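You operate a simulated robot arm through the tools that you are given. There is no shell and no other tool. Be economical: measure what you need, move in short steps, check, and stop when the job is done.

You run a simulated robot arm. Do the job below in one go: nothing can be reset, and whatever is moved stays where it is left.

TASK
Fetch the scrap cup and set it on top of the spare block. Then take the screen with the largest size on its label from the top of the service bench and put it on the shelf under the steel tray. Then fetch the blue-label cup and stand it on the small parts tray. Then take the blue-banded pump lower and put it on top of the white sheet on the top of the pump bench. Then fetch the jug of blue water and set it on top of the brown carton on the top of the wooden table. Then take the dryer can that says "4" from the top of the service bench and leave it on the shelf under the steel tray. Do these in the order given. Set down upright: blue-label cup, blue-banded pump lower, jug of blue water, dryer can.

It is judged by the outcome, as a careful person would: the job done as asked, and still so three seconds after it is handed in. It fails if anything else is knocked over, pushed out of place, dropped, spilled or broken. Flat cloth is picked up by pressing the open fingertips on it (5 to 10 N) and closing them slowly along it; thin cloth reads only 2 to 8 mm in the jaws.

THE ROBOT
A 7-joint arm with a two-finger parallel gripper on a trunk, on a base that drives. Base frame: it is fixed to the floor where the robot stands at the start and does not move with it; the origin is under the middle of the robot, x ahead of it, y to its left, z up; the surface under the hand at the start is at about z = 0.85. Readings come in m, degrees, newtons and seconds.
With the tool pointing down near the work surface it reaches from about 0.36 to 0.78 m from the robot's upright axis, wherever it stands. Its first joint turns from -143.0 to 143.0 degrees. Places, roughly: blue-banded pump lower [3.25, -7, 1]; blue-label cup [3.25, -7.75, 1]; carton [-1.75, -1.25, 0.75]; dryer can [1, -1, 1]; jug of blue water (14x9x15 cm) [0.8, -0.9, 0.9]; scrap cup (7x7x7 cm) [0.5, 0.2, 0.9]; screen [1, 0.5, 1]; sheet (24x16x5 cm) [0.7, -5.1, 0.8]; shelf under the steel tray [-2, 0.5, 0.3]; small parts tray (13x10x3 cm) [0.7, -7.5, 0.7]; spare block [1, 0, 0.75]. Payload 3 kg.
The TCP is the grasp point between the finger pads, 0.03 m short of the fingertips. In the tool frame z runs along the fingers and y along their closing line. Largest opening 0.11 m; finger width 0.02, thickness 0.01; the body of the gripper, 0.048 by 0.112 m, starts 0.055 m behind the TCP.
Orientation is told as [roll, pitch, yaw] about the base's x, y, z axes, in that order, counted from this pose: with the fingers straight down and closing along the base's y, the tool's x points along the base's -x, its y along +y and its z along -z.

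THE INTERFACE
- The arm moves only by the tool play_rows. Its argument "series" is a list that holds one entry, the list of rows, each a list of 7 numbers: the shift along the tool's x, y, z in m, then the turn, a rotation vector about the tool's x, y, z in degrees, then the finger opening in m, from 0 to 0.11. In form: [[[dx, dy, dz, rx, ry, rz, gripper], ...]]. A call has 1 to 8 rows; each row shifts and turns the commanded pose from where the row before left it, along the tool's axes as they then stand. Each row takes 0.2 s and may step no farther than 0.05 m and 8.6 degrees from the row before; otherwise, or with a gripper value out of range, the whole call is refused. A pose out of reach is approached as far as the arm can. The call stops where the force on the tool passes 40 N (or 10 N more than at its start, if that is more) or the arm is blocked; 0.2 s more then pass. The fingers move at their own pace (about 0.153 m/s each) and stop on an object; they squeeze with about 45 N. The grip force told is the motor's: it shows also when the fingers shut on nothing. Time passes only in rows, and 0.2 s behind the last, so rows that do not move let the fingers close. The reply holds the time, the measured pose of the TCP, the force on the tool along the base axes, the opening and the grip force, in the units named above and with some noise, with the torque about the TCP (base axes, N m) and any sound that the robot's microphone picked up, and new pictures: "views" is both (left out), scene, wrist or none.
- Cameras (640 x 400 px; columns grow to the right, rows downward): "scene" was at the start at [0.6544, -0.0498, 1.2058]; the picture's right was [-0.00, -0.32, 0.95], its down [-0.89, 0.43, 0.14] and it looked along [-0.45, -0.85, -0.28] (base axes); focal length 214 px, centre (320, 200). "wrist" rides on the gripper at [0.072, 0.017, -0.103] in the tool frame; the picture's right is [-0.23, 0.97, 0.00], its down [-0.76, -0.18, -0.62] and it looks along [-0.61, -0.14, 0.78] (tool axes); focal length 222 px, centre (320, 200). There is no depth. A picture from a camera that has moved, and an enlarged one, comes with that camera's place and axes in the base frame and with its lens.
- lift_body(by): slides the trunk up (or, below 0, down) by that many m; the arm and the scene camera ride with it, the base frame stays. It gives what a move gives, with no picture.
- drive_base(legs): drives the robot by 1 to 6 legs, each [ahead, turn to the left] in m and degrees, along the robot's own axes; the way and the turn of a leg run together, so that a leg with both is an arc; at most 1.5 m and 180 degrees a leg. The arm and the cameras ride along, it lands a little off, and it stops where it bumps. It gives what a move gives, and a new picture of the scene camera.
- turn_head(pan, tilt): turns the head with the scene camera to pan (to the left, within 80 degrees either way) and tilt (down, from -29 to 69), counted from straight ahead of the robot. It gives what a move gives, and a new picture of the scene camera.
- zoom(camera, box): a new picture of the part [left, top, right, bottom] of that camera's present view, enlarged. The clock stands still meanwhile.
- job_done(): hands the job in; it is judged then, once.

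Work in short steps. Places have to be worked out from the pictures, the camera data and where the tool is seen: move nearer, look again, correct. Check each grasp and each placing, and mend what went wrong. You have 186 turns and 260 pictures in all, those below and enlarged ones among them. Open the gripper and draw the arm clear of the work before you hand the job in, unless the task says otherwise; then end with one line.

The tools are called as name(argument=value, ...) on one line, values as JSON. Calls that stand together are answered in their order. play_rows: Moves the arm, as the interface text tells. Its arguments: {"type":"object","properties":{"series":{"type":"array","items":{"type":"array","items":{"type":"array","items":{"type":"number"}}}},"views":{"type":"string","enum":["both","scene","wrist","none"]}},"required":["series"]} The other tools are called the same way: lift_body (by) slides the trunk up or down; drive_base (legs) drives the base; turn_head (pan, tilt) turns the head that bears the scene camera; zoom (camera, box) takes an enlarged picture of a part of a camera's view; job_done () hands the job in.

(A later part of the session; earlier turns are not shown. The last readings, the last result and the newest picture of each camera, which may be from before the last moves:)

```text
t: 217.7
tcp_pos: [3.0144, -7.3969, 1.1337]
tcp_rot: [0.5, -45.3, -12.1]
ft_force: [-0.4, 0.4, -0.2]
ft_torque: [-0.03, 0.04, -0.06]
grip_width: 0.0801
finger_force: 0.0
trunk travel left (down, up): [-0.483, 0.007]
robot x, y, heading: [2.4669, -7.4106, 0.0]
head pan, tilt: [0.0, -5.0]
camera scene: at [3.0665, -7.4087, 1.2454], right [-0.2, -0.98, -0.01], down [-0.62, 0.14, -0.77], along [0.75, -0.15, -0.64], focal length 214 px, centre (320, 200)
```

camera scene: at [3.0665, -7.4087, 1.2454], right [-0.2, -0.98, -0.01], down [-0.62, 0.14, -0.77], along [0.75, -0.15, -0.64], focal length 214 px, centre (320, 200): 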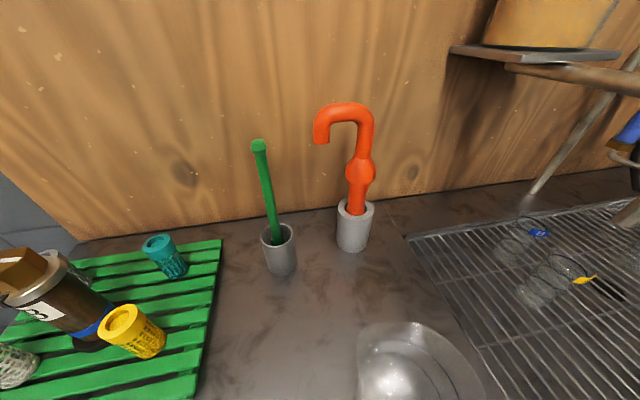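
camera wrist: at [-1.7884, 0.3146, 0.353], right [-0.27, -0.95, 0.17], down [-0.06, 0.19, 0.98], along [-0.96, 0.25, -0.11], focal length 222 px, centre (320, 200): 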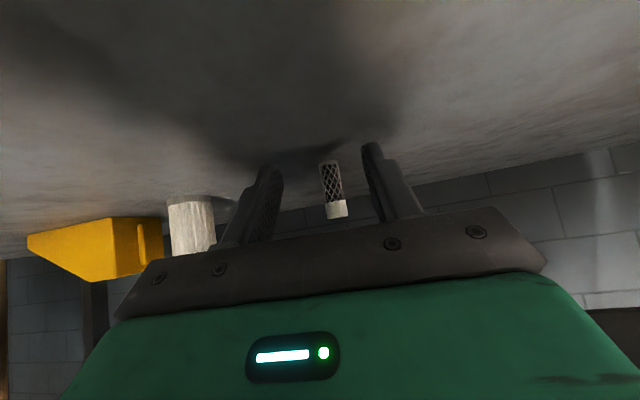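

Both cups are now seen separately; B ≈(3.25, −7.835). I edge forward 0.13 m for reach.

drive_base(legs=[[0.13, 0]])

zoom(camera="scene", box=[440, 180, 640, 340])

```text
t: 219.0
tcp_pos: [3.1454, -7.3968, 1.1352]
tcp_rot: [0.6, -45.3, -12.1]
ft_force: [-0.2, 0.2, -0.7]
ft_torque: [-0.01, 0.01, 0.0]
grip_width: 0.0799
finger_force: 0.2
trunk travel left (down, up): [-0.483, 0.007]
robot x, y, heading: [2.5952, -7.4041, 0.2]
head pan, tilt: [0.0, -5.0]
camera scene: at [3.1959, -7.4075, 1.246], right [-0.2, -0.98, -0.01], down [-0.62, 0.13, -0.77], along [0.75, -0.15, -0.64], focal length 214 px, centre (320, 200)
```

scene: 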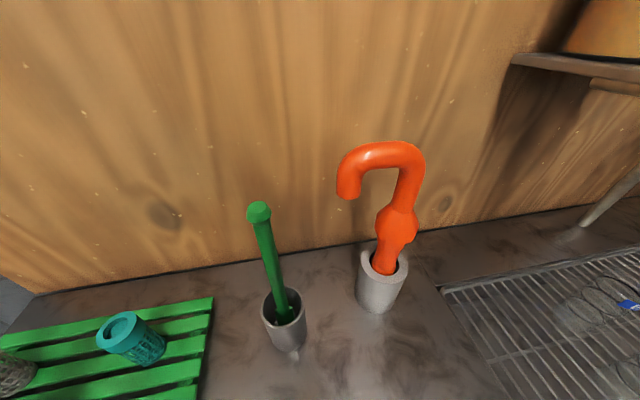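

```text
2.50 times, centred on (540, 260) of scene
camera zoom: at [3.1959, -7.4075, 1.246], right [-0.2, -0.98, -0.01], down [-0.62, 0.13, -0.77], along [0.75, -0.15, -0.64], focal length 536 px, centre (-230, 50)
```

zoom: 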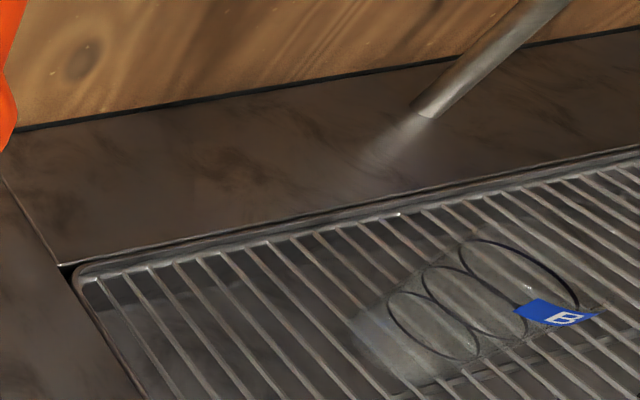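

I rotate the hand about vertical by −78° (pointing −y, still 45° down).

play_rows(series=[[[0, 0, 0, 6, 0, 6, 0.07], [0, 0, 0, 6, 0, 6, 0.07], [0, 0, 0, 6, 0, 6, 0.07], [0, 0, 0, 6, 0, 6, 0.07], [0, 0, 0, 6, 0, 6, 0.07], [0, 0, 0, 6, 0, 6, 0.07], [0, 0, 0, 6, 0, 6, 0.07], [0, 0, 0, 6, 0, 6, 0.07]]], views="none")

turn_head(pan=0, tilt=-5)

```text
t: 220.8
tcp_pos: [3.1449, -7.3976, 1.1358]
tcp_rot: [0.7, -44.9, -80.1]
ft_force: [-0.2, -0.2, 0.0]
ft_torque: [0.01, -0.02, -0.02]
grip_width: 0.0702
finger_force: 0.0
trunk travel left (down, up): [-0.483, 0.007]
robot x, y, heading: [2.5969, -7.4041, 0.2]
head pan, tilt: [0.0, -5.0]
```

```text
t: 221.4
tcp_pos: [3.1439, -7.3968, 1.1341]
tcp_rot: [0.6, -44.8, -80.0]
ft_force: [-0.5, 0.5, 0.2]
ft_torque: [0.0, 0.0, -0.01]
grip_width: 0.0702
finger_force: 0.1
trunk travel left (down, up): [-0.483, 0.007]
robot x, y, heading: [2.5931, -7.4059, 0.5]
head pan, tilt: [0.0, -5.0]
camera scene: at [3.1537, -7.4491, 1.246], right [-0.98, -0.18, -0.01], down [-0.11, 0.64, -0.76], along [0.14, -0.75, -0.65], focal length 214 px, centre (320, 200)
```

scene: 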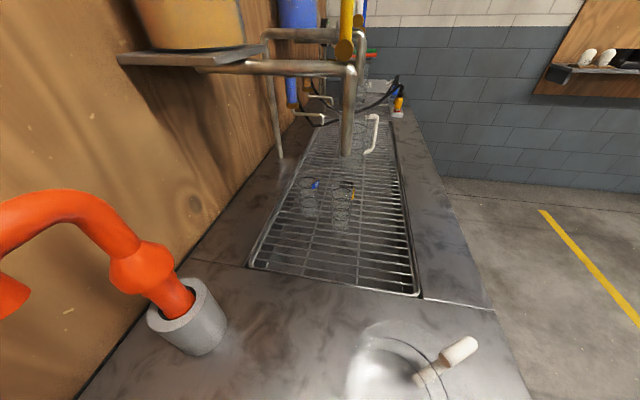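

Clear view along the rack. I zoom to fix B and A.

zoom(camera="scene", box=[250, 130, 410, 270])

```text
2.86 times, centred on (330, 200) of scene
camera zoom: at [3.1537, -7.4491, 1.246], right [-0.98, -0.18, -0.01], down [-0.11, 0.64, -0.76], along [0.14, -0.75, -0.65], focal length 613 px, centre (291, 200)
```

zoom: 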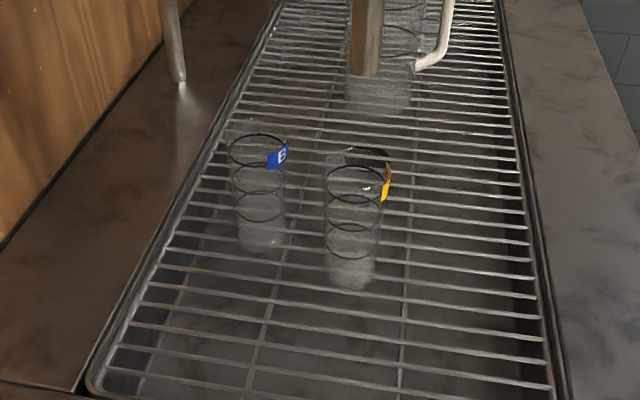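

B ≈(3.254, −7.835), A ≈(3.171, −7.807). I turn the hand a bit more (to ≈−97°) and move across at height toward B, keeping clear of the jug and hook.

play_rows(series=[[[0, 0, 0, 6, 0, 6, 0.07], [0, 0, 0, 6, 0, 6, 0.07]]], views="none")

play_rows(series=[[[-0.0286, 0.0221, 0.0286, 0, 0, 0, 0.068], [-0.0286, 0.0221, 0.0286, 0, 0, 0, 0.068], [-0.0286, 0.0221, 0.0286, 0, 0, 0, 0.068], [-0.0286, 0.0221, 0.0286, 0, 0, 0, 0.068], [-0.0286, 0.0221, 0.0286, 0, 0, 0, 0.068], [-0.0286, 0.0221, 0.0286, 0, 0, 0, 0.068], [-0.0286, 0.0221, 0.0286, 0, 0, 0, 0.068]]])

```text
t: 222.0
tcp_pos: [3.1454, -7.3971, 1.1356]
tcp_rot: [0.6, -44.7, -97.0]
ft_force: [0.2, 0.0, 0.3]
ft_torque: [0.0, 0.0, 0.0]
grip_width: 0.0702
finger_force: 0.0
trunk travel left (down, up): [-0.483, 0.007]
robot x, y, heading: [2.5958, -7.4035, -0.1]
head pan, tilt: [0.0, -5.0]
```

```text
t: 223.6
tcp_pos: [3.266, -7.6969, 1.1353]
tcp_rot: [0.5, -44.6, -96.9]
ft_force: [-0.2, 0.7, -0.8]
ft_torque: [-0.04, 0.0, -0.03]
grip_width: 0.068
finger_force: 0.1
trunk travel left (down, up): [-0.483, 0.007]
robot x, y, heading: [2.598, -7.4052, 0.2]
head pan, tilt: [0.0, -5.0]
camera scene: at [3.2594, -7.75, 1.2457], right [-0.99, 0.11, -0.01], down [0.08, 0.64, -0.76], along [-0.08, -0.76, -0.65], focal length 214 px, centre (320, 200)
camera wrist: at [3.2977, -7.5756, 1.1574], right [0.95, -0.27, 0.17], down [-0.19, -0.08, 0.98], along [-0.25, -0.96, -0.13], focal length 222 px, centre (320, 200)
```

scene: 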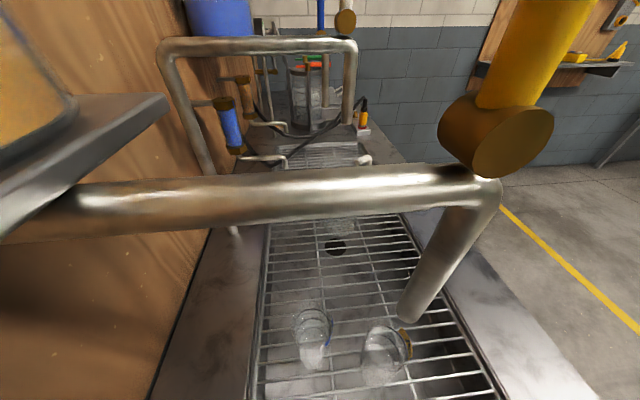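
wrist: 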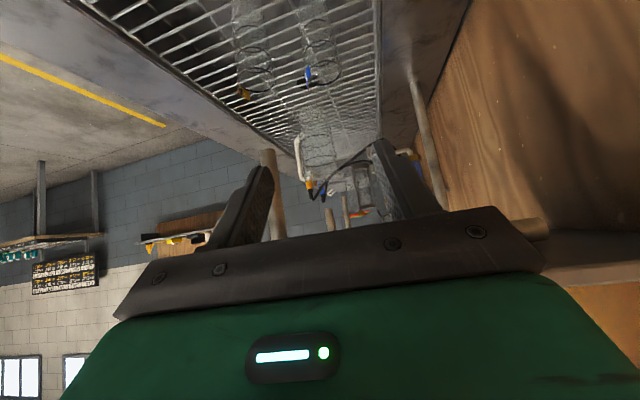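

I come down along the approach line to ~10 cm short of B.

play_rows(series=[[[0.009, 0.0034, 0.0447, 0, 0, 0, 0.066], [0.009, 0.0034, 0.0447, 0, 0, 0, 0.066], [0.009, 0.0034, 0.0447, 0, 0, 0, 0.066]]])

zoom(camera="wrist", box=[180, 40, 440, 220])

```text
t: 224.4
tcp_pos: [3.2652, -7.771, 1.0192]
tcp_rot: [0.5, -44.7, -97.0]
ft_force: [-0.5, 0.7, 0.1]
ft_torque: [0.02, -0.02, -0.02]
grip_width: 0.0658
finger_force: 0.1
trunk travel left (down, up): [-0.483, 0.007]
robot x, y, heading: [2.5971, -7.4058, 0.1]
head pan, tilt: [0.0, -5.0]
camera scene: at [3.2598, -7.8241, 1.1304], right [-0.99, 0.11, -0.01], down [0.08, 0.64, -0.76], along [-0.08, -0.76, -0.65], focal length 214 px, centre (320, 200)
camera wrist: at [3.298, -7.6497, 1.042], right [0.95, -0.27, 0.17], down [-0.19, -0.08, 0.98], along [-0.25, -0.96, -0.13], focal length 222 px, centre (320, 200)
```

scene: 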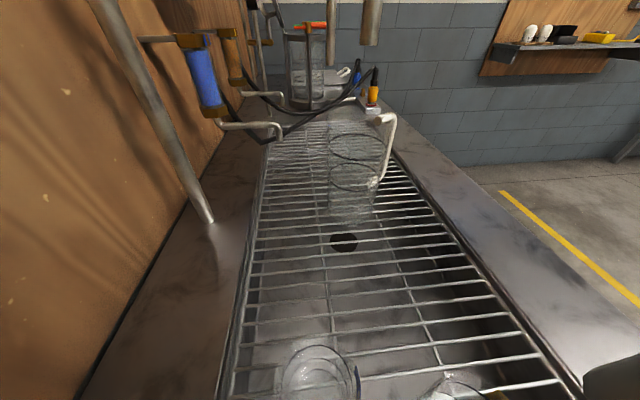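
wrist: 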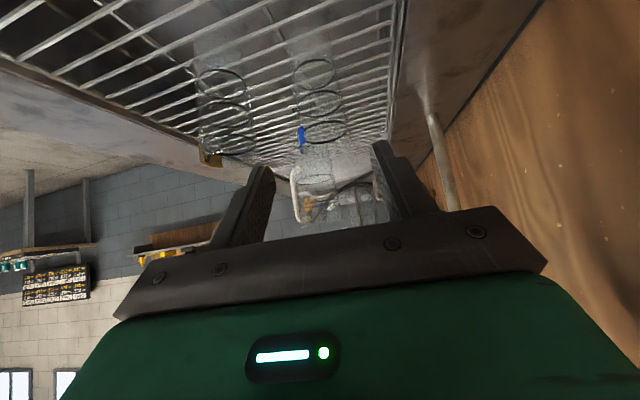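

```text
2.22 times, centred on (310, 130) of wrist
camera zoom: at [3.298, -7.6497, 1.042], right [0.95, -0.27, 0.17], down [-0.19, -0.08, 0.98], along [-0.25, -0.96, -0.13], focal length 494 px, centre (342, 356)
```

zoom: 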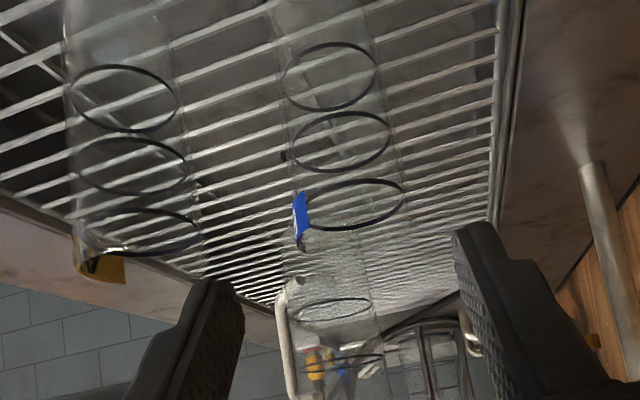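

B's axis ≈(3.259, −7.850). I advance along the approach so B comes between the fingers, in small steps.

play_rows(series=[[[-0.0025, 0.0012, 0.035, 0, 0, 0, 0.066], [-0.0025, 0.0012, 0.035, 0, 0, 0, 0.066]]], views="wrist")

turn_head(pan=0, tilt=30)

```text
t: 225.0
tcp_pos: [3.2653, -7.8259, 0.975]
tcp_rot: [0.6, -44.7, -96.9]
ft_force: [-0.5, 0.3, -0.1]
ft_torque: [0.03, 0.02, -0.03]
grip_width: 0.0661
finger_force: 0.0
trunk travel left (down, up): [-0.483, 0.007]
robot x, y, heading: [2.5954, -7.406, 0.1]
head pan, tilt: [0.0, -5.0]
camera wrist: at [3.2963, -7.7034, 0.9965], right [0.95, -0.27, 0.17], down [-0.2, -0.08, 0.98], along [-0.25, -0.96, -0.13], focal length 222 px, centre (320, 200)
```

wrist: 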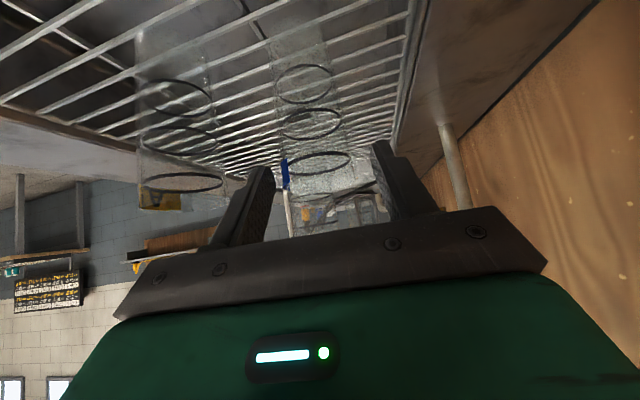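

```text
t: 226.0
tcp_pos: [3.2642, -7.8253, 0.9744]
tcp_rot: [0.5, -44.8, -96.9]
ft_force: [-0.3, 0.3, -1.0]
ft_torque: [-0.01, 0.04, 0.0]
grip_width: 0.0663
finger_force: 0.1
trunk travel left (down, up): [-0.483, 0.007]
robot x, y, heading: [2.5982, -7.4072, 0.2]
head pan, tilt: [0.0, 30.0]
camera scene: at [3.262, -7.8408, 1.0434], right [-0.99, 0.11, -0.01], down [0.11, 0.96, -0.25], along [-0.02, -0.25, -0.97], focal length 214 px, centre (320, 200)
```

scene: 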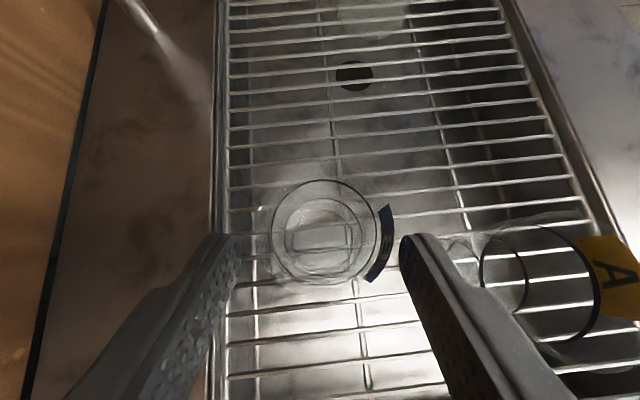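

B lies nicely between the fingers from above. I advance the last 3.5 cm and look again.

play_rows(series=[[[0, -0.002, 0.018, 0, 0, 0, 0.066], [0, -0.001, 0.017, 0, 0, 0, 0.066]]])

```text
t: 226.6
tcp_pos: [3.2594, -7.8483, 0.9496]
tcp_rot: [0.3, -44.8, -96.7]
ft_force: [0.7, 0.6, 0.1]
ft_torque: [0.0, -0.01, -0.02]
grip_width: 0.066
finger_force: 0.1
trunk travel left (down, up): [-0.483, 0.007]
robot x, y, heading: [2.5978, -7.4088, -0.1]
head pan, tilt: [0.0, 30.0]
camera scene: at [3.257, -7.8632, 1.0176], right [-0.99, 0.11, 0.0], down [0.11, 0.96, -0.25], along [-0.02, -0.25, -0.97], focal length 214 px, centre (320, 200)
camera wrist: at [3.2907, -7.7264, 0.9709], right [0.95, -0.27, 0.16], down [-0.19, -0.08, 0.98], along [-0.25, -0.96, -0.13], focal length 222 px, centre (320, 200)
```

scene: 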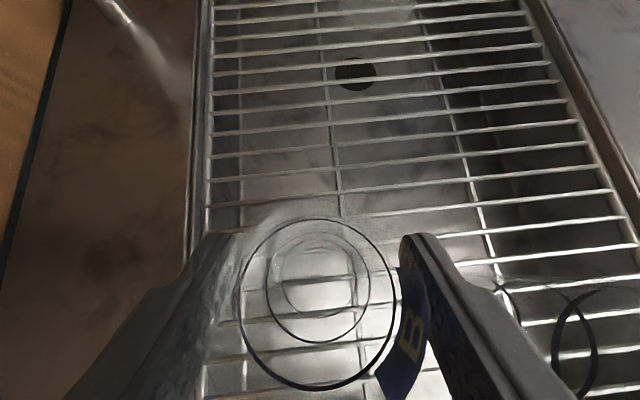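
wrist: 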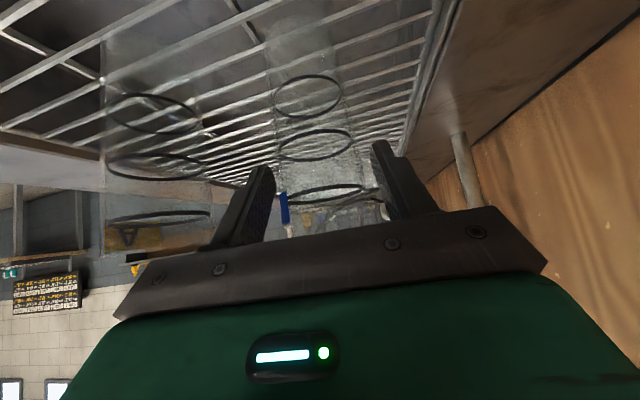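

B is straddled. I close gently.

play_rows(series=[[[0, 0, 0, 0, 0, 0, 0.056], [0, 0, 0, 0, 0, 0, 0.048], [0, 0, 0, 0, 0, 0, 0.04], [0, 0, 0, 0, 0, 0, 0.035], [0, 0, 0, 0, 0, 0, 0.035]]], views="scene")

```text
t: 227.8
tcp_pos: [3.2596, -7.848, 0.9496]
tcp_rot: [0.5, -44.6, -96.9]
ft_force: [1.4, 0.4, 1.6]
ft_torque: [-0.07, -0.08, 0.02]
grip_width: 0.0479
finger_force: 45.0
trunk travel left (down, up): [-0.483, 0.007]
robot x, y, heading: [2.594, -7.4054, -0.1]
head pan, tilt: [0.0, 30.0]
camera scene: at [3.2574, -7.8632, 1.0182], right [-0.99, 0.11, -0.01], down [0.11, 0.96, -0.25], along [-0.02, -0.25, -0.97], focal length 214 px, centre (320, 200)
```

scene: 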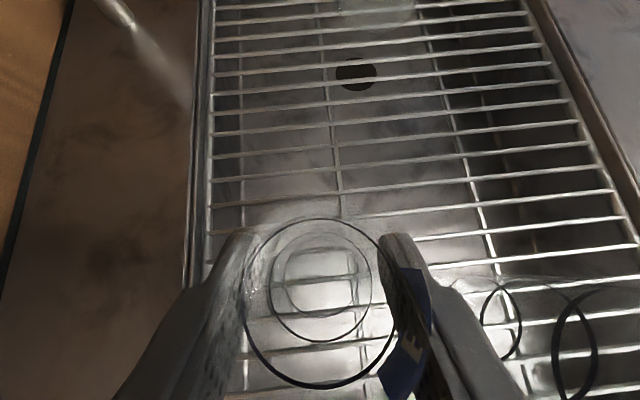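

Gripped at 4.8 cm. I lift 4 cm, then retreat in +y while rising, clear of A and the pipe.

play_rows(series=[[[-0.014, 0, -0.014, 0, 0, 0, 0.035], [-0.0143, 0, -0.0143, 0, 0, 0, 0.035], [0.0175, -0.0045, -0.035, 0, 0, 0, 0.035], [0.0175, -0.0045, -0.035, 0, 0, 0, 0.035], [0.0175, -0.0045, -0.035, 0, 0, 0, 0.035], [0.0175, -0.0045, -0.035, 0, 0, 0, 0.035]]])

```text
t: 229.2
tcp_pos: [3.2583, -7.6986, 1.0403]
tcp_rot: [0.5, -44.7, -96.9]
ft_force: [-0.4, 0.5, -0.2]
ft_torque: [-0.01, 0.02, -0.04]
grip_width: 0.0472
finger_force: 45.1
trunk travel left (down, up): [-0.483, 0.007]
robot x, y, heading: [2.5942, -7.4062, 0.3]
head pan, tilt: [0.0, 30.0]
camera scene: at [3.2548, -7.7141, 1.1094], right [-0.99, 0.11, -0.01], down [0.11, 0.96, -0.25], along [-0.02, -0.25, -0.97], focal length 214 px, centre (320, 200)
camera wrist: at [3.2885, -7.5772, 1.0628], right [0.95, -0.27, 0.17], down [-0.2, -0.08, 0.98], along [-0.25, -0.96, -0.13], focal length 222 px, centre (320, 200)
```

scene: 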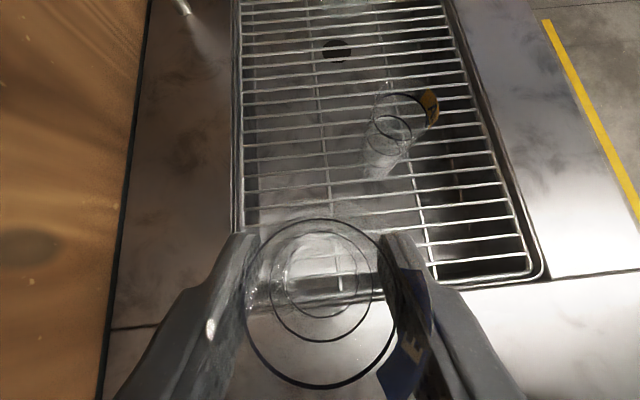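
wrist: 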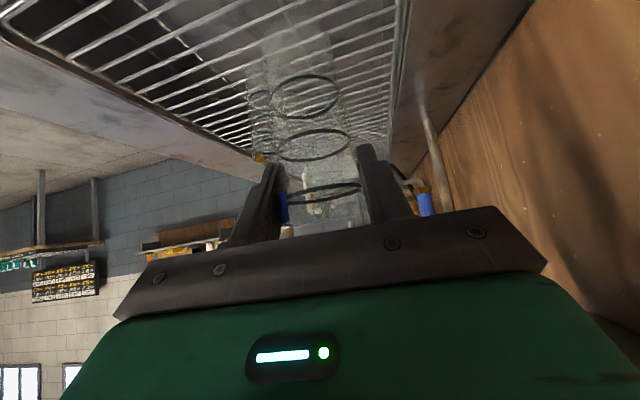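

Cup A untouched. I raise further and pull the cup toward the robot, clear of the jug.

play_rows(series=[[[-0.035, 0, -0.035, 0, 0, 0, 0.035], [-0.035, 0, -0.035, 0, 0, 0, 0.035], [-0.0036, -0.041, 0.0036, 0, 0, 0, 0.035], [-0.0036, -0.041, 0.0036, 0, 0, 0, 0.035], [-0.0036, -0.041, 0.0036, 0, 0, 0, 0.035], [-0.0036, -0.041, 0.0036, 0, 0, 0, 0.035], [-0.0036, -0.041, 0.0036, 0, 0, 0, 0.035]]], views="wrist")

```text
t: 230.8
tcp_pos: [3.0496, -7.7011, 1.1363]
tcp_rot: [0.8, -44.7, -97.0]
ft_force: [-0.2, -0.8, -0.2]
ft_torque: [-0.02, 0.01, -0.03]
grip_width: 0.0473
finger_force: 45.1
trunk travel left (down, up): [-0.483, 0.007]
robot x, y, heading: [2.5962, -7.4069, -0.1]
head pan, tilt: [0.0, 30.0]
camera wrist: at [3.0808, -7.58, 1.1597], right [0.95, -0.27, 0.17], down [-0.2, -0.08, 0.98], along [-0.25, -0.96, -0.13], focal length 222 px, centre (320, 200)
```

wrist: 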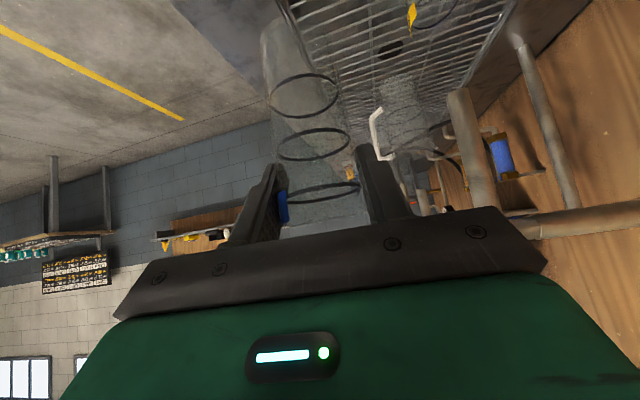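

I back off from the bench and turn around in parts to face the small table.

drive_base(legs=[[-0.85, 0], [0, 60], [0, 60], [0, 60]])

turn_head(pan=-50, tilt=0)

```text
t: 239.9
tcp_pos: [1.9445, -6.9016, 1.1378]
tcp_rot: [0.8, -44.7, 4.7]
ft_force: [-0.7, 0.0, 0.3]
ft_torque: [0.01, -0.03, 0.01]
grip_width: 0.0467
finger_force: 45.3
trunk travel left (down, up): [-0.483, 0.007]
robot x, y, heading: [1.8239, -7.3984, 103.5]
head pan, tilt: [0.0, 30.0]
stopped in leg 3: the robot was blocked; the commanded pose is now the measured one
camera scene: at [1.9609, -6.8997, 1.207], right [0.09, -1.0, -0.01], down [-0.96, -0.09, -0.25], along [0.25, 0.03, -0.97], focal length 214 px, centre (320, 200)
```

scene: 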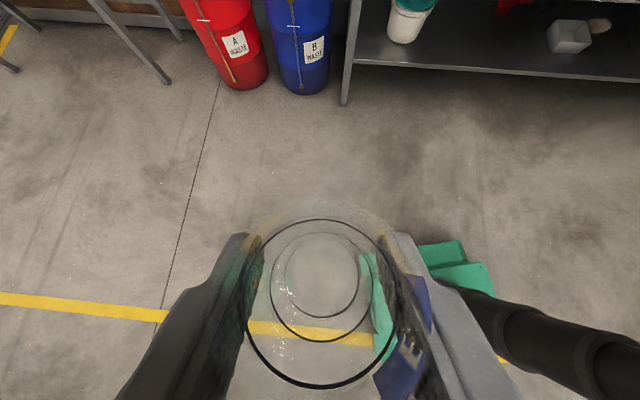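

```text
t: 241.1
tcp_pos: [1.9453, -6.9014, 1.1383]
tcp_rot: [0.7, -44.7, 4.7]
ft_force: [0.6, -0.8, -0.3]
ft_torque: [-0.02, -0.03, 0.01]
grip_width: 0.0468
finger_force: 44.8
trunk travel left (down, up): [-0.483, 0.007]
robot x, y, heading: [1.8199, -7.3948, 103.7]
head pan, tilt: [-50.0, 0.0]
camera scene: at [1.9797, -6.9678, 1.2633], right [-0.48, -0.69, 0.54], down [-0.71, -0.06, -0.7], along [0.52, -0.72, -0.46], focal length 214 px, centre (320, 200)
```

scene: 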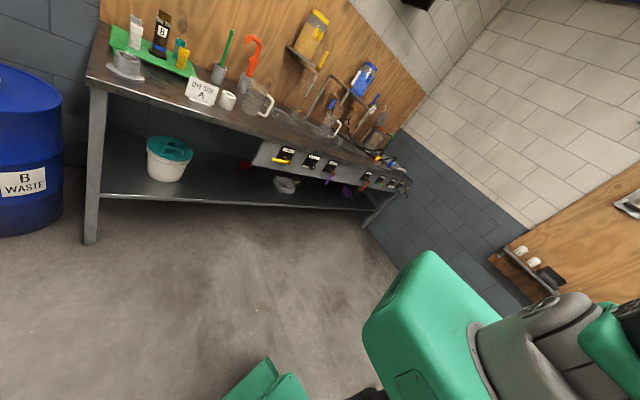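

It stopped partway again without visible obstacle; I retry turning the rest.

drive_base(legs=[[0, 60], [0, 16]])

turn_head(pan=60, tilt=0)

```text
t: 245.6
tcp_pos: [1.3714, -7.1559, 1.1386]
tcp_rot: [0.7, -44.6, 80.8]
ft_force: [-0.7, -0.2, -0.2]
ft_torque: [0.01, -0.02, -0.01]
grip_width: 0.0465
finger_force: 44.3
trunk travel left (down, up): [-0.483, 0.007]
robot x, y, heading: [1.824, -7.3407, 177.9]
head pan, tilt: [-50.0, 0.0]
stopped in leg 2: the robot was blocked; the commanded pose is now the measured one
camera scene: at [1.445, -7.1385, 1.2642], right [0.56, -0.63, 0.54], down [-0.11, -0.7, -0.7], along [0.82, 0.33, -0.46], focal length 214 px, centre (320, 200)
```

scene: 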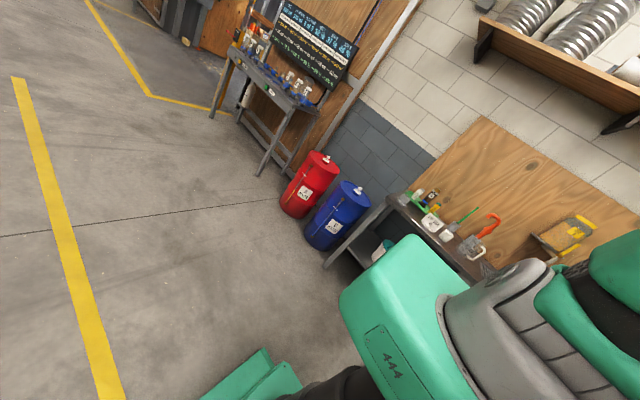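

```text
t: 247.5
tcp_pos: [1.3721, -7.1552, 1.1393]
tcp_rot: [0.8, -44.7, 80.8]
ft_force: [-0.5, 0.1, 0.0]
ft_torque: [0.0, 0.01, -0.01]
grip_width: 0.0467
finger_force: 45.1
trunk travel left (down, up): [-0.483, 0.007]
robot x, y, heading: [1.8198, -7.3427, 178.3]
head pan, tilt: [60.0, 0.0]
camera scene: at [1.2992, -7.1244, 1.2748], right [0.58, 0.53, -0.62], down [-0.12, -0.7, -0.7], along [-0.8, 0.48, -0.35], focal length 214 px, centre (320, 200)
```

scene: 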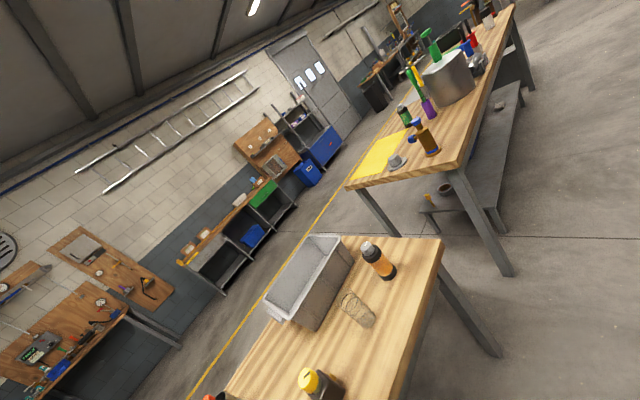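

The small table is ahead. I look lower for the small parts tray.

turn_head(pan=75, tilt=32)

```text
t: 248.5
tcp_pos: [1.3726, -7.1542, 1.1389]
tcp_rot: [0.7, -44.7, 80.7]
ft_force: [1.0, 0.4, -0.2]
ft_torque: [-0.02, 0.04, 0.03]
grip_width: 0.0467
finger_force: 44.5
trunk travel left (down, up): [-0.483, 0.007]
robot x, y, heading: [1.8193, -7.3442, 177.9]
head pan, tilt: [75.0, 32.0]
camera scene: at [1.2825, -7.1744, 1.2542], right [0.35, 0.63, -0.69], down [0.39, -0.77, -0.5], along [-0.85, -0.09, -0.52], focal length 214 px, centre (320, 200)
```

scene: 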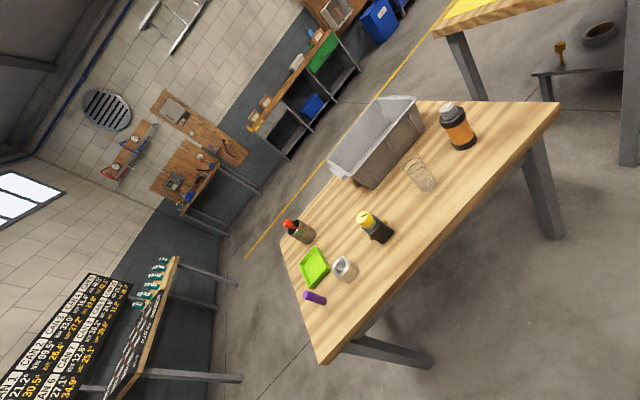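

The green small-parts tray is at ≈(0.68, −7.45) on the table (z≈0.7). I drive to ≈(1.30, −7.62), keeping the tool pointing +y.

drive_base(legs=[[0, 30], [0.58, 0], [0, -28]])

turn_head(pan=65, tilt=30)

```text
t: 254.7
tcp_pos: [0.8522, -7.4389, 1.1382]
tcp_rot: [0.7, -44.7, 82.2]
ft_force: [0.5, -0.3, 0.9]
ft_torque: [0.02, -0.01, 0.02]
grip_width: 0.0465
finger_force: 45.0
trunk travel left (down, up): [-0.483, 0.007]
robot x, y, heading: [1.3078, -7.6397, 180.0]
head pan, tilt: [75.0, 32.0]
camera scene: at [0.7627, -7.4604, 1.2538], right [0.34, 0.64, -0.69], down [0.41, -0.76, -0.5], along [-0.85, -0.12, -0.52], focal length 214 px, centre (320, 200)
```

scene: 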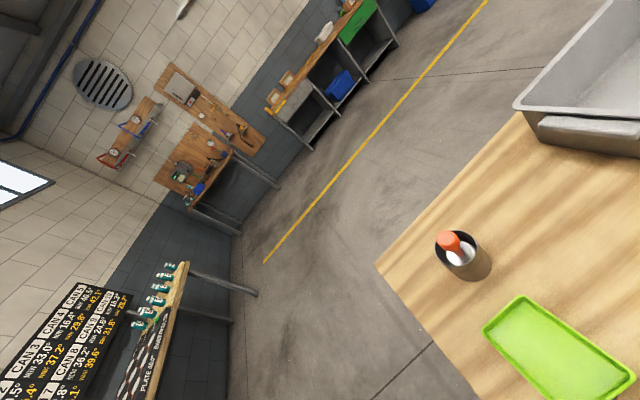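

```text
t: 255.4
tcp_pos: [0.8528, -7.4384, 1.139]
tcp_rot: [0.7, -44.6, 82.1]
ft_force: [-0.5, 0.6, -0.1]
ft_torque: [0.0, 0.02, 0.01]
grip_width: 0.0465
finger_force: 45.4
trunk travel left (down, up): [-0.483, 0.007]
robot x, y, heading: [1.3104, -7.6386, 180.1]
head pan, tilt: [65.0, 30.0]
camera scene: at [0.7696, -7.4486, 1.2461], right [0.49, 0.58, -0.65], down [0.35, -0.82, -0.46], along [-0.8, 0.0, -0.6], focal length 214 px, centre (320, 200)
```

scene: 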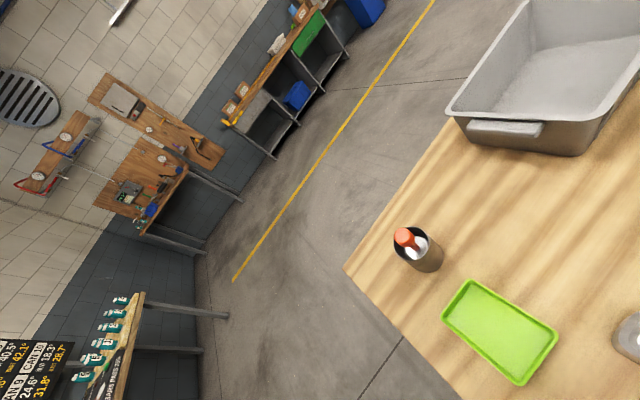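

Tray ≈(0.706, −7.455). I move the cup over it at height and look down from there.

play_rows(series=[[[0.0064, 0.0358, -0.0064, 0, 0, 0, 0.035], [0.0064, 0.0358, -0.0064, 0, 0, 0, 0.035], [0.0064, 0.0358, -0.0064, 0, 0, 0, 0.035], [0.0064, 0.0358, -0.0064, 0, 0, 0, 0.035]]], views="wrist")

turn_head(pan=0, tilt=30)

```text
t: 256.4
tcp_pos: [0.7076, -7.4567, 1.14]
tcp_rot: [0.6, -44.6, 82.3]
ft_force: [-0.2, -0.3, -0.3]
ft_torque: [0.03, -0.01, 0.02]
grip_width: 0.0467
finger_force: 44.6
trunk travel left (down, up): [-0.483, 0.007]
robot x, y, heading: [1.3067, -7.6367, 179.7]
head pan, tilt: [65.0, 30.0]
camera wrist: at [0.6746, -7.5773, 1.1609], right [-0.94, 0.28, 0.17], down [0.2, 0.08, 0.98], along [0.26, 0.96, -0.13], focal length 222 px, centre (320, 200)
```

wrist: 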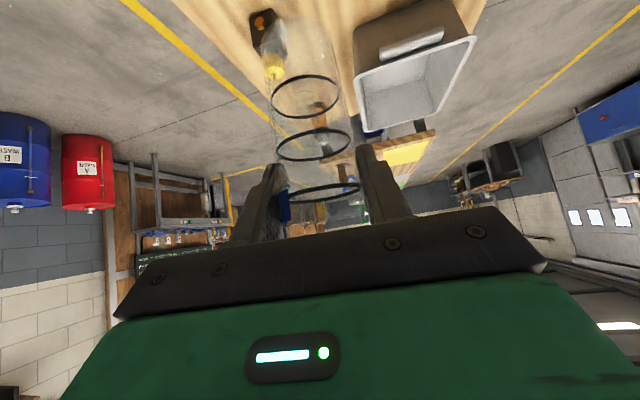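

```text
t: 257.8
tcp_pos: [0.7063, -7.4551, 1.1387]
tcp_rot: [0.7, -44.7, 82.2]
ft_force: [0.5, 0.1, 0.4]
ft_torque: [-0.02, -0.03, 0.03]
grip_width: 0.0467
finger_force: 45.4
trunk travel left (down, up): [-0.483, 0.007]
robot x, y, heading: [1.303, -7.6376, 179.9]
head pan, tilt: [0.0, 30.0]
camera scene: at [0.7096, -7.4396, 1.208], right [0.99, -0.13, -0.01], down [-0.12, -0.96, -0.25], along [0.02, 0.25, -0.97], focal length 214 px, centre (320, 200)
```

scene: 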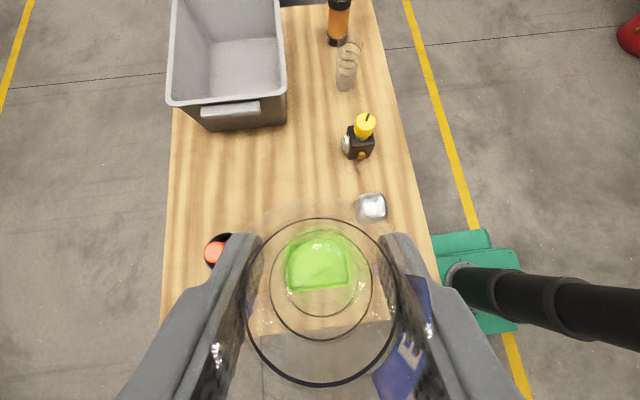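

Cup is centred above the tray. I lower 0.28 m.

play_rows(series=[[[0.033, 0, 0.033, 0, 0, 0, 0.035], [0.033, 0, 0.033, 0, 0, 0, 0.035], [0.033, 0, 0.033, 0, 0, 0, 0.035], [0.033, 0, 0.033, 0, 0, 0, 0.035], [0.033, 0, 0.033, 0, 0, 0, 0.035], [0.033, 0, 0.033, 0, 0, 0, 0.035]]])

```text
t: 259.2
tcp_pos: [0.7052, -7.4557, 0.8606]
tcp_rot: [0.7, -44.8, 82.1]
ft_force: [0.8, 0.1, -0.1]
ft_torque: [-0.02, 0.0, -0.03]
grip_width: 0.0467
finger_force: 45.4
trunk travel left (down, up): [-0.483, 0.007]
robot x, y, heading: [1.3083, -7.6365, 180.0]
head pan, tilt: [0.0, 30.0]
camera scene: at [0.7084, -7.4408, 0.9293], right [0.99, -0.13, -0.01], down [-0.13, -0.96, -0.25], along [0.02, 0.25, -0.97], focal length 214 px, centre (320, 200)
camera wrist: at [0.6739, -7.5781, 0.8824], right [-0.94, 0.28, 0.17], down [0.2, 0.08, 0.98], along [0.27, 0.96, -0.13], focal length 222 px, centre (320, 200)
```

scene: 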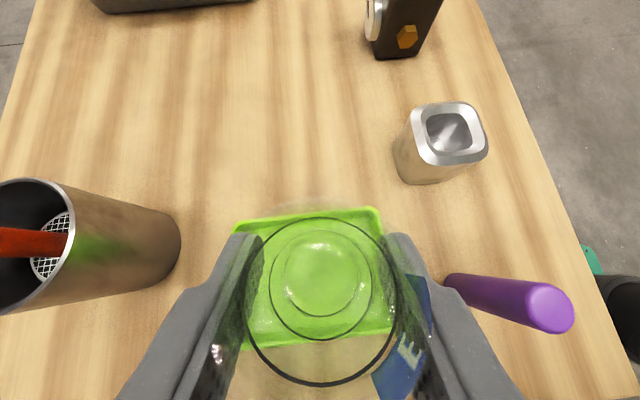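
wrist: 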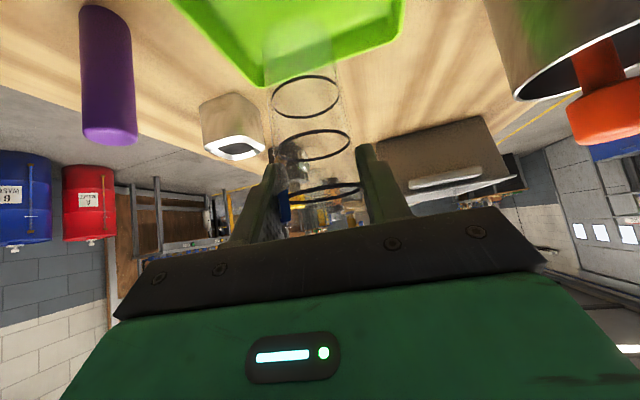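

Tray centre ≈(0.696, −7.458). I shift 8 mm and lower further, slowing near contact.

play_rows(series=[[[0.014, 0.008, 0.014, 0, 0, 0, 0.035], [0.011, 0, 0.011, 0, 0, 0, 0.035], [0.004, 0, 0.004, 0, 0, 0, 0.035], [0.003, 0, 0.003, 0, 0, 0, 0.035], [0, 0, 0, 0, 0, 0, 0.035]]], views="wrist")

```text
t: 260.2
tcp_pos: [0.6942, -7.4562, 0.8219]
tcp_rot: [1.3, -45.0, 82.0]
ft_force: [1.8, -0.8, 21.0]
ft_torque: [-0.13, -0.22, -0.02]
grip_width: 0.0467
finger_force: 44.9
trunk travel left (down, up): [-0.483, 0.007]
robot x, y, heading: [1.309, -7.6367, 180.0]
head pan, tilt: [0.0, 30.0]
stopped in row 5: the force on the tool passed its limit at 44 N (the readings are from after the stop); the commanded pose is now the measured one
camera wrist: at [0.663, -7.5765, 0.8424], right [-0.94, 0.28, 0.17], down [0.2, 0.07, 0.98], along [0.26, 0.96, -0.13], focal length 222 px, centre (320, 200)
```

wrist: 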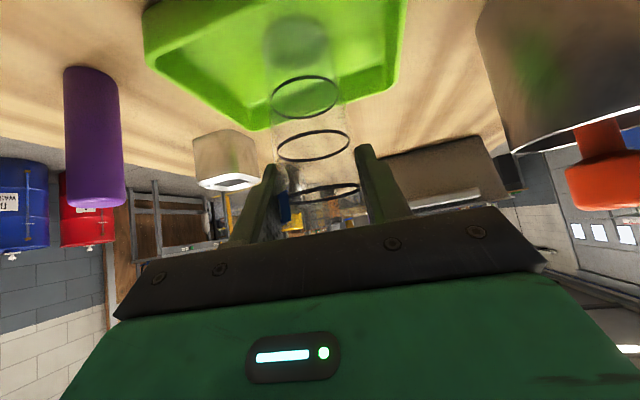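

Contact with the tray floor. I ease up slightly and open.

play_rows(series=[[[-0.001, 0, -0.001, 0, 0, 0, 0.035], [0, 0, 0, 0, 0, 0, 0.055], [0, 0, 0, 0, 0, 0, 0.075], [0, 0, 0, 0, 0, 0, 0.075]]])

```text
t: 261.2
tcp_pos: [0.6945, -7.4573, 0.8202]
tcp_rot: [0.8, -44.9, 82.2]
ft_force: [-0.3, 0.1, 0.0]
ft_torque: [-0.04, 0.02, 0.0]
grip_width: 0.0748
finger_force: 0.0
trunk travel left (down, up): [-0.483, 0.007]
robot x, y, heading: [1.3071, -7.6389, 180.0]
head pan, tilt: [0.0, 30.0]
camera scene: at [0.697, -7.4398, 0.8891], right [0.99, -0.13, -0.01], down [-0.12, -0.96, -0.26], along [0.02, 0.26, -0.97], focal length 214 px, centre (320, 200)
camera wrist: at [0.6626, -7.5771, 0.8419], right [-0.94, 0.28, 0.17], down [0.2, 0.08, 0.98], along [0.26, 0.96, -0.13], focal length 222 px, centre (320, 200)
```

scene: 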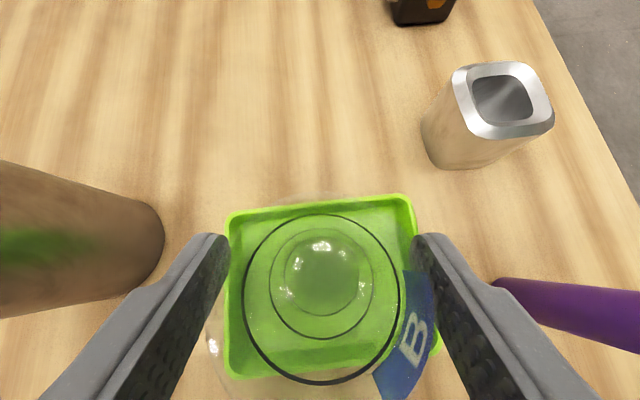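
wrist: 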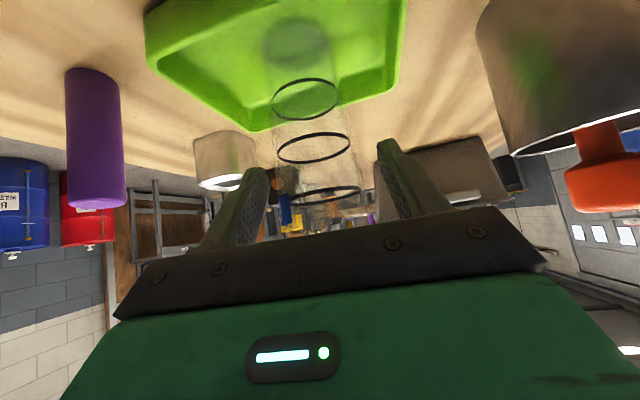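

The cup stands in the tray. I withdraw straight back along the tool axis.

play_rows(series=[[[0, 0, -0.03, 0, 0, 0, 0.075], [0, 0, -0.045, 0, 0, 0, 0.075], [0, 0, -0.045, 0, 0, 0, 0.075], [-0.035, 0, -0.035, 0, 0, 0, 0.075], [-0.035, 0, -0.035, 0, 0, 0, 0.075], [-0.035, 0, -0.035, 0, 0, 0, 0.075], [-0.035, 0, -0.035, 0, 0, 0, 0.075]]], views="none")

turn_head(pan=0, tilt=10)

```text
t: 262.8
tcp_pos: [0.6867, -7.5369, 1.1048]
tcp_rot: [0.9, -44.8, 82.1]
ft_force: [0.2, 0.4, 0.1]
ft_torque: [0.04, 0.03, -0.02]
grip_width: 0.075
finger_force: 0.2
trunk travel left (down, up): [-0.483, 0.007]
robot x, y, heading: [1.3052, -7.6411, 179.8]
head pan, tilt: [0.0, 30.0]
```

```text
t: 263.6
tcp_pos: [0.6861, -7.5366, 1.1029]
tcp_rot: [1.0, -45.0, 82.2]
ft_force: [-0.2, -0.1, 0.0]
ft_torque: [0.0, 0.01, -0.02]
grip_width: 0.0751
finger_force: 0.1
trunk travel left (down, up): [-0.483, 0.007]
robot x, y, heading: [1.3096, -7.6353, 179.9]
head pan, tilt: [0.0, 10.0]
camera scene: at [0.6914, -7.4967, 1.1934], right [0.99, -0.13, -0.01], down [-0.11, -0.81, -0.57], along [0.06, 0.57, -0.82], focal length 214 px, centre (320, 200)
```

scene: 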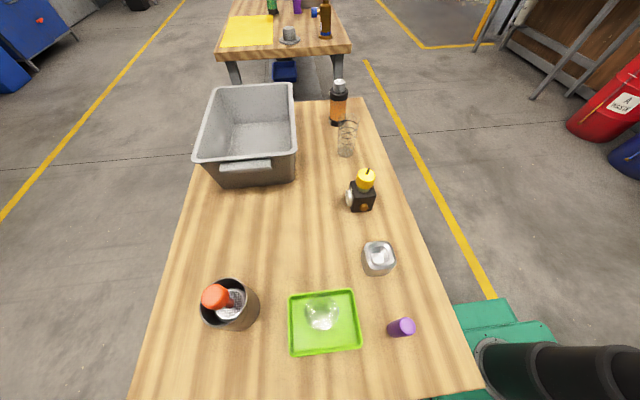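

I zoom to verify the cup stands upright in the tray.

zoom(camera="scene", box=[250, 250, 410, 370])

```text
3.33 times, centred on (330, 310) of scene
camera zoom: at [0.6914, -7.4967, 1.1934], right [0.99, -0.13, -0.01], down [-0.11, -0.81, -0.57], along [0.06, 0.57, -0.82], focal length 715 px, centre (287, -167)
```

zoom: 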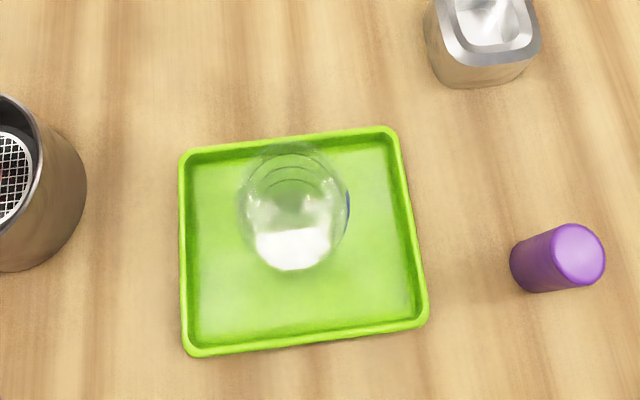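

The cup stands upright on the tray. Next the pump lower: I turn and drive toward (2.4, −7.1) facing the black bench.

drive_base(legs=[[0.0, 60], [0, 60], [0, 60]])

```text
t: 269.0
tcp_pos: [1.4129, -8.2532, 1.1046]
tcp_rot: [1.1, -44.9, -169.2]
ft_force: [1.5, 0.2, -1.0]
ft_torque: [-0.01, 0.05, -0.01]
grip_width: 0.0754
finger_force: 0.0
trunk travel left (down, up): [-0.483, 0.007]
robot x, y, heading: [1.2216, -7.6537, -71.4]
head pan, tilt: [0.0, 10.0]
stopped in leg 2: the robot was blocked; the commanded pose is now the measured one
camera scene: at [1.3727, -8.2592, 1.1947], right [-0.2, 0.98, -0.01], down [0.81, 0.16, -0.57], along [-0.56, -0.12, -0.82], focal length 214 px, centre (320, 200)
```

scene: 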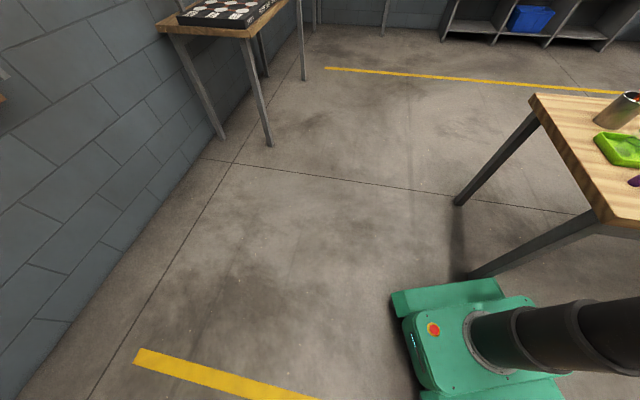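

The base is close to the table leg; I arc away from the table while turning toward +x.

drive_base(legs=[[0.15, 0], [0.45, 70]])

```text
t: 273.4
tcp_pos: [2.2388, -8.094, 1.1036]
tcp_rot: [1.0, -44.8, -100.0]
ft_force: [-0.3, -1.3, 0.1]
ft_torque: [0.08, -0.03, 0.0]
grip_width: 0.0751
finger_force: 0.0
trunk travel left (down, up): [-0.483, 0.007]
robot x, y, heading: [1.6099, -8.105, -2.6]
head pan, tilt: [0.0, 10.0]
cut short: leg 2
camera scene: at [2.2313, -8.1334, 1.1947], right [-0.99, 0.16, -0.01], down [0.14, 0.81, -0.57], along [-0.08, -0.56, -0.82], focal length 214 px, centre (320, 200)
```

scene: 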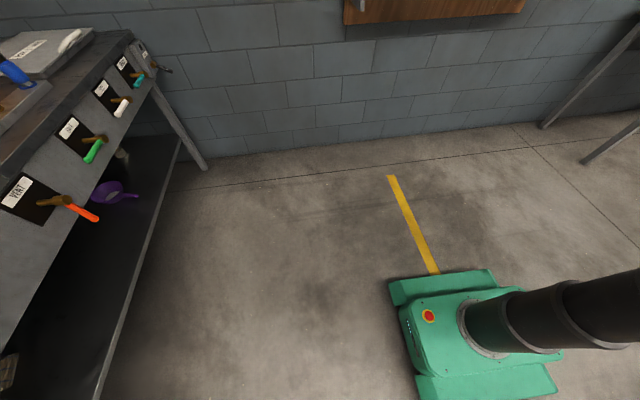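

I drive to ≈(2.3, −7.1) and face +x.

drive_base(legs=[[0, 57], [1.2, 0], [0, -54]])

turn_head(pan=60, tilt=0)

```text
t: 284.5
tcp_pos: [2.9588, -7.12, 1.1052]
tcp_rot: [0.9, -44.7, -98.8]
ft_force: [0.8, 1.1, -0.3]
ft_torque: [0.01, -0.01, 0.01]
grip_width: 0.075
finger_force: 0.1
trunk travel left (down, up): [-0.483, 0.007]
robot x, y, heading: [2.3347, -7.0908, -0.9]
head pan, tilt: [0.0, 10.0]
camera scene: at [2.951, -7.1596, 1.1947], right [-0.99, 0.14, -0.01], down [0.12, 0.81, -0.57], along [-0.07, -0.57, -0.82], focal length 214 px, centre (320, 200)
```

scene: 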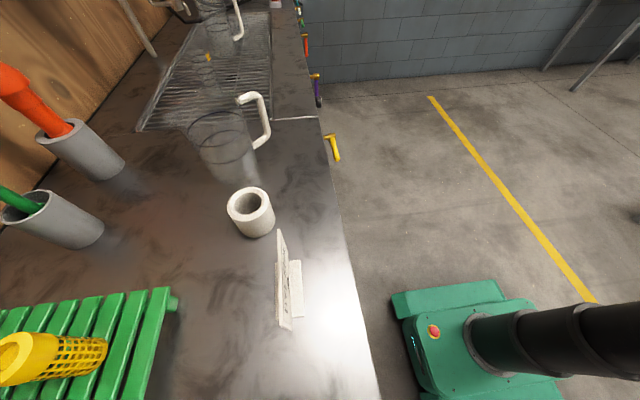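

```text
t: 285.8
tcp_pos: [2.9569, -7.1195, 1.1052]
tcp_rot: [1.0, -44.9, -98.9]
ft_force: [0.5, 0.1, -0.2]
ft_torque: [0.01, 0.02, 0.01]
grip_width: 0.075
finger_force: 0.0
trunk travel left (down, up): [-0.483, 0.007]
robot x, y, heading: [2.333, -7.0896, -1.1]
head pan, tilt: [60.0, 0.0]
camera scene: at [3.0299, -7.1483, 1.2419], right [-0.58, -0.53, -0.62], down [0.11, 0.7, -0.7], along [0.81, -0.47, -0.34], focal length 214 px, centre (320, 200)
```

scene: 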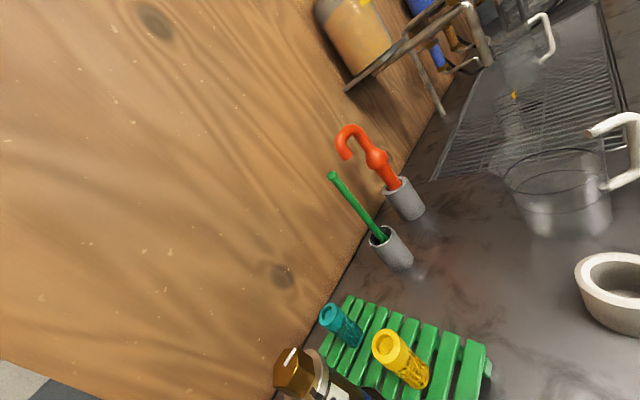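

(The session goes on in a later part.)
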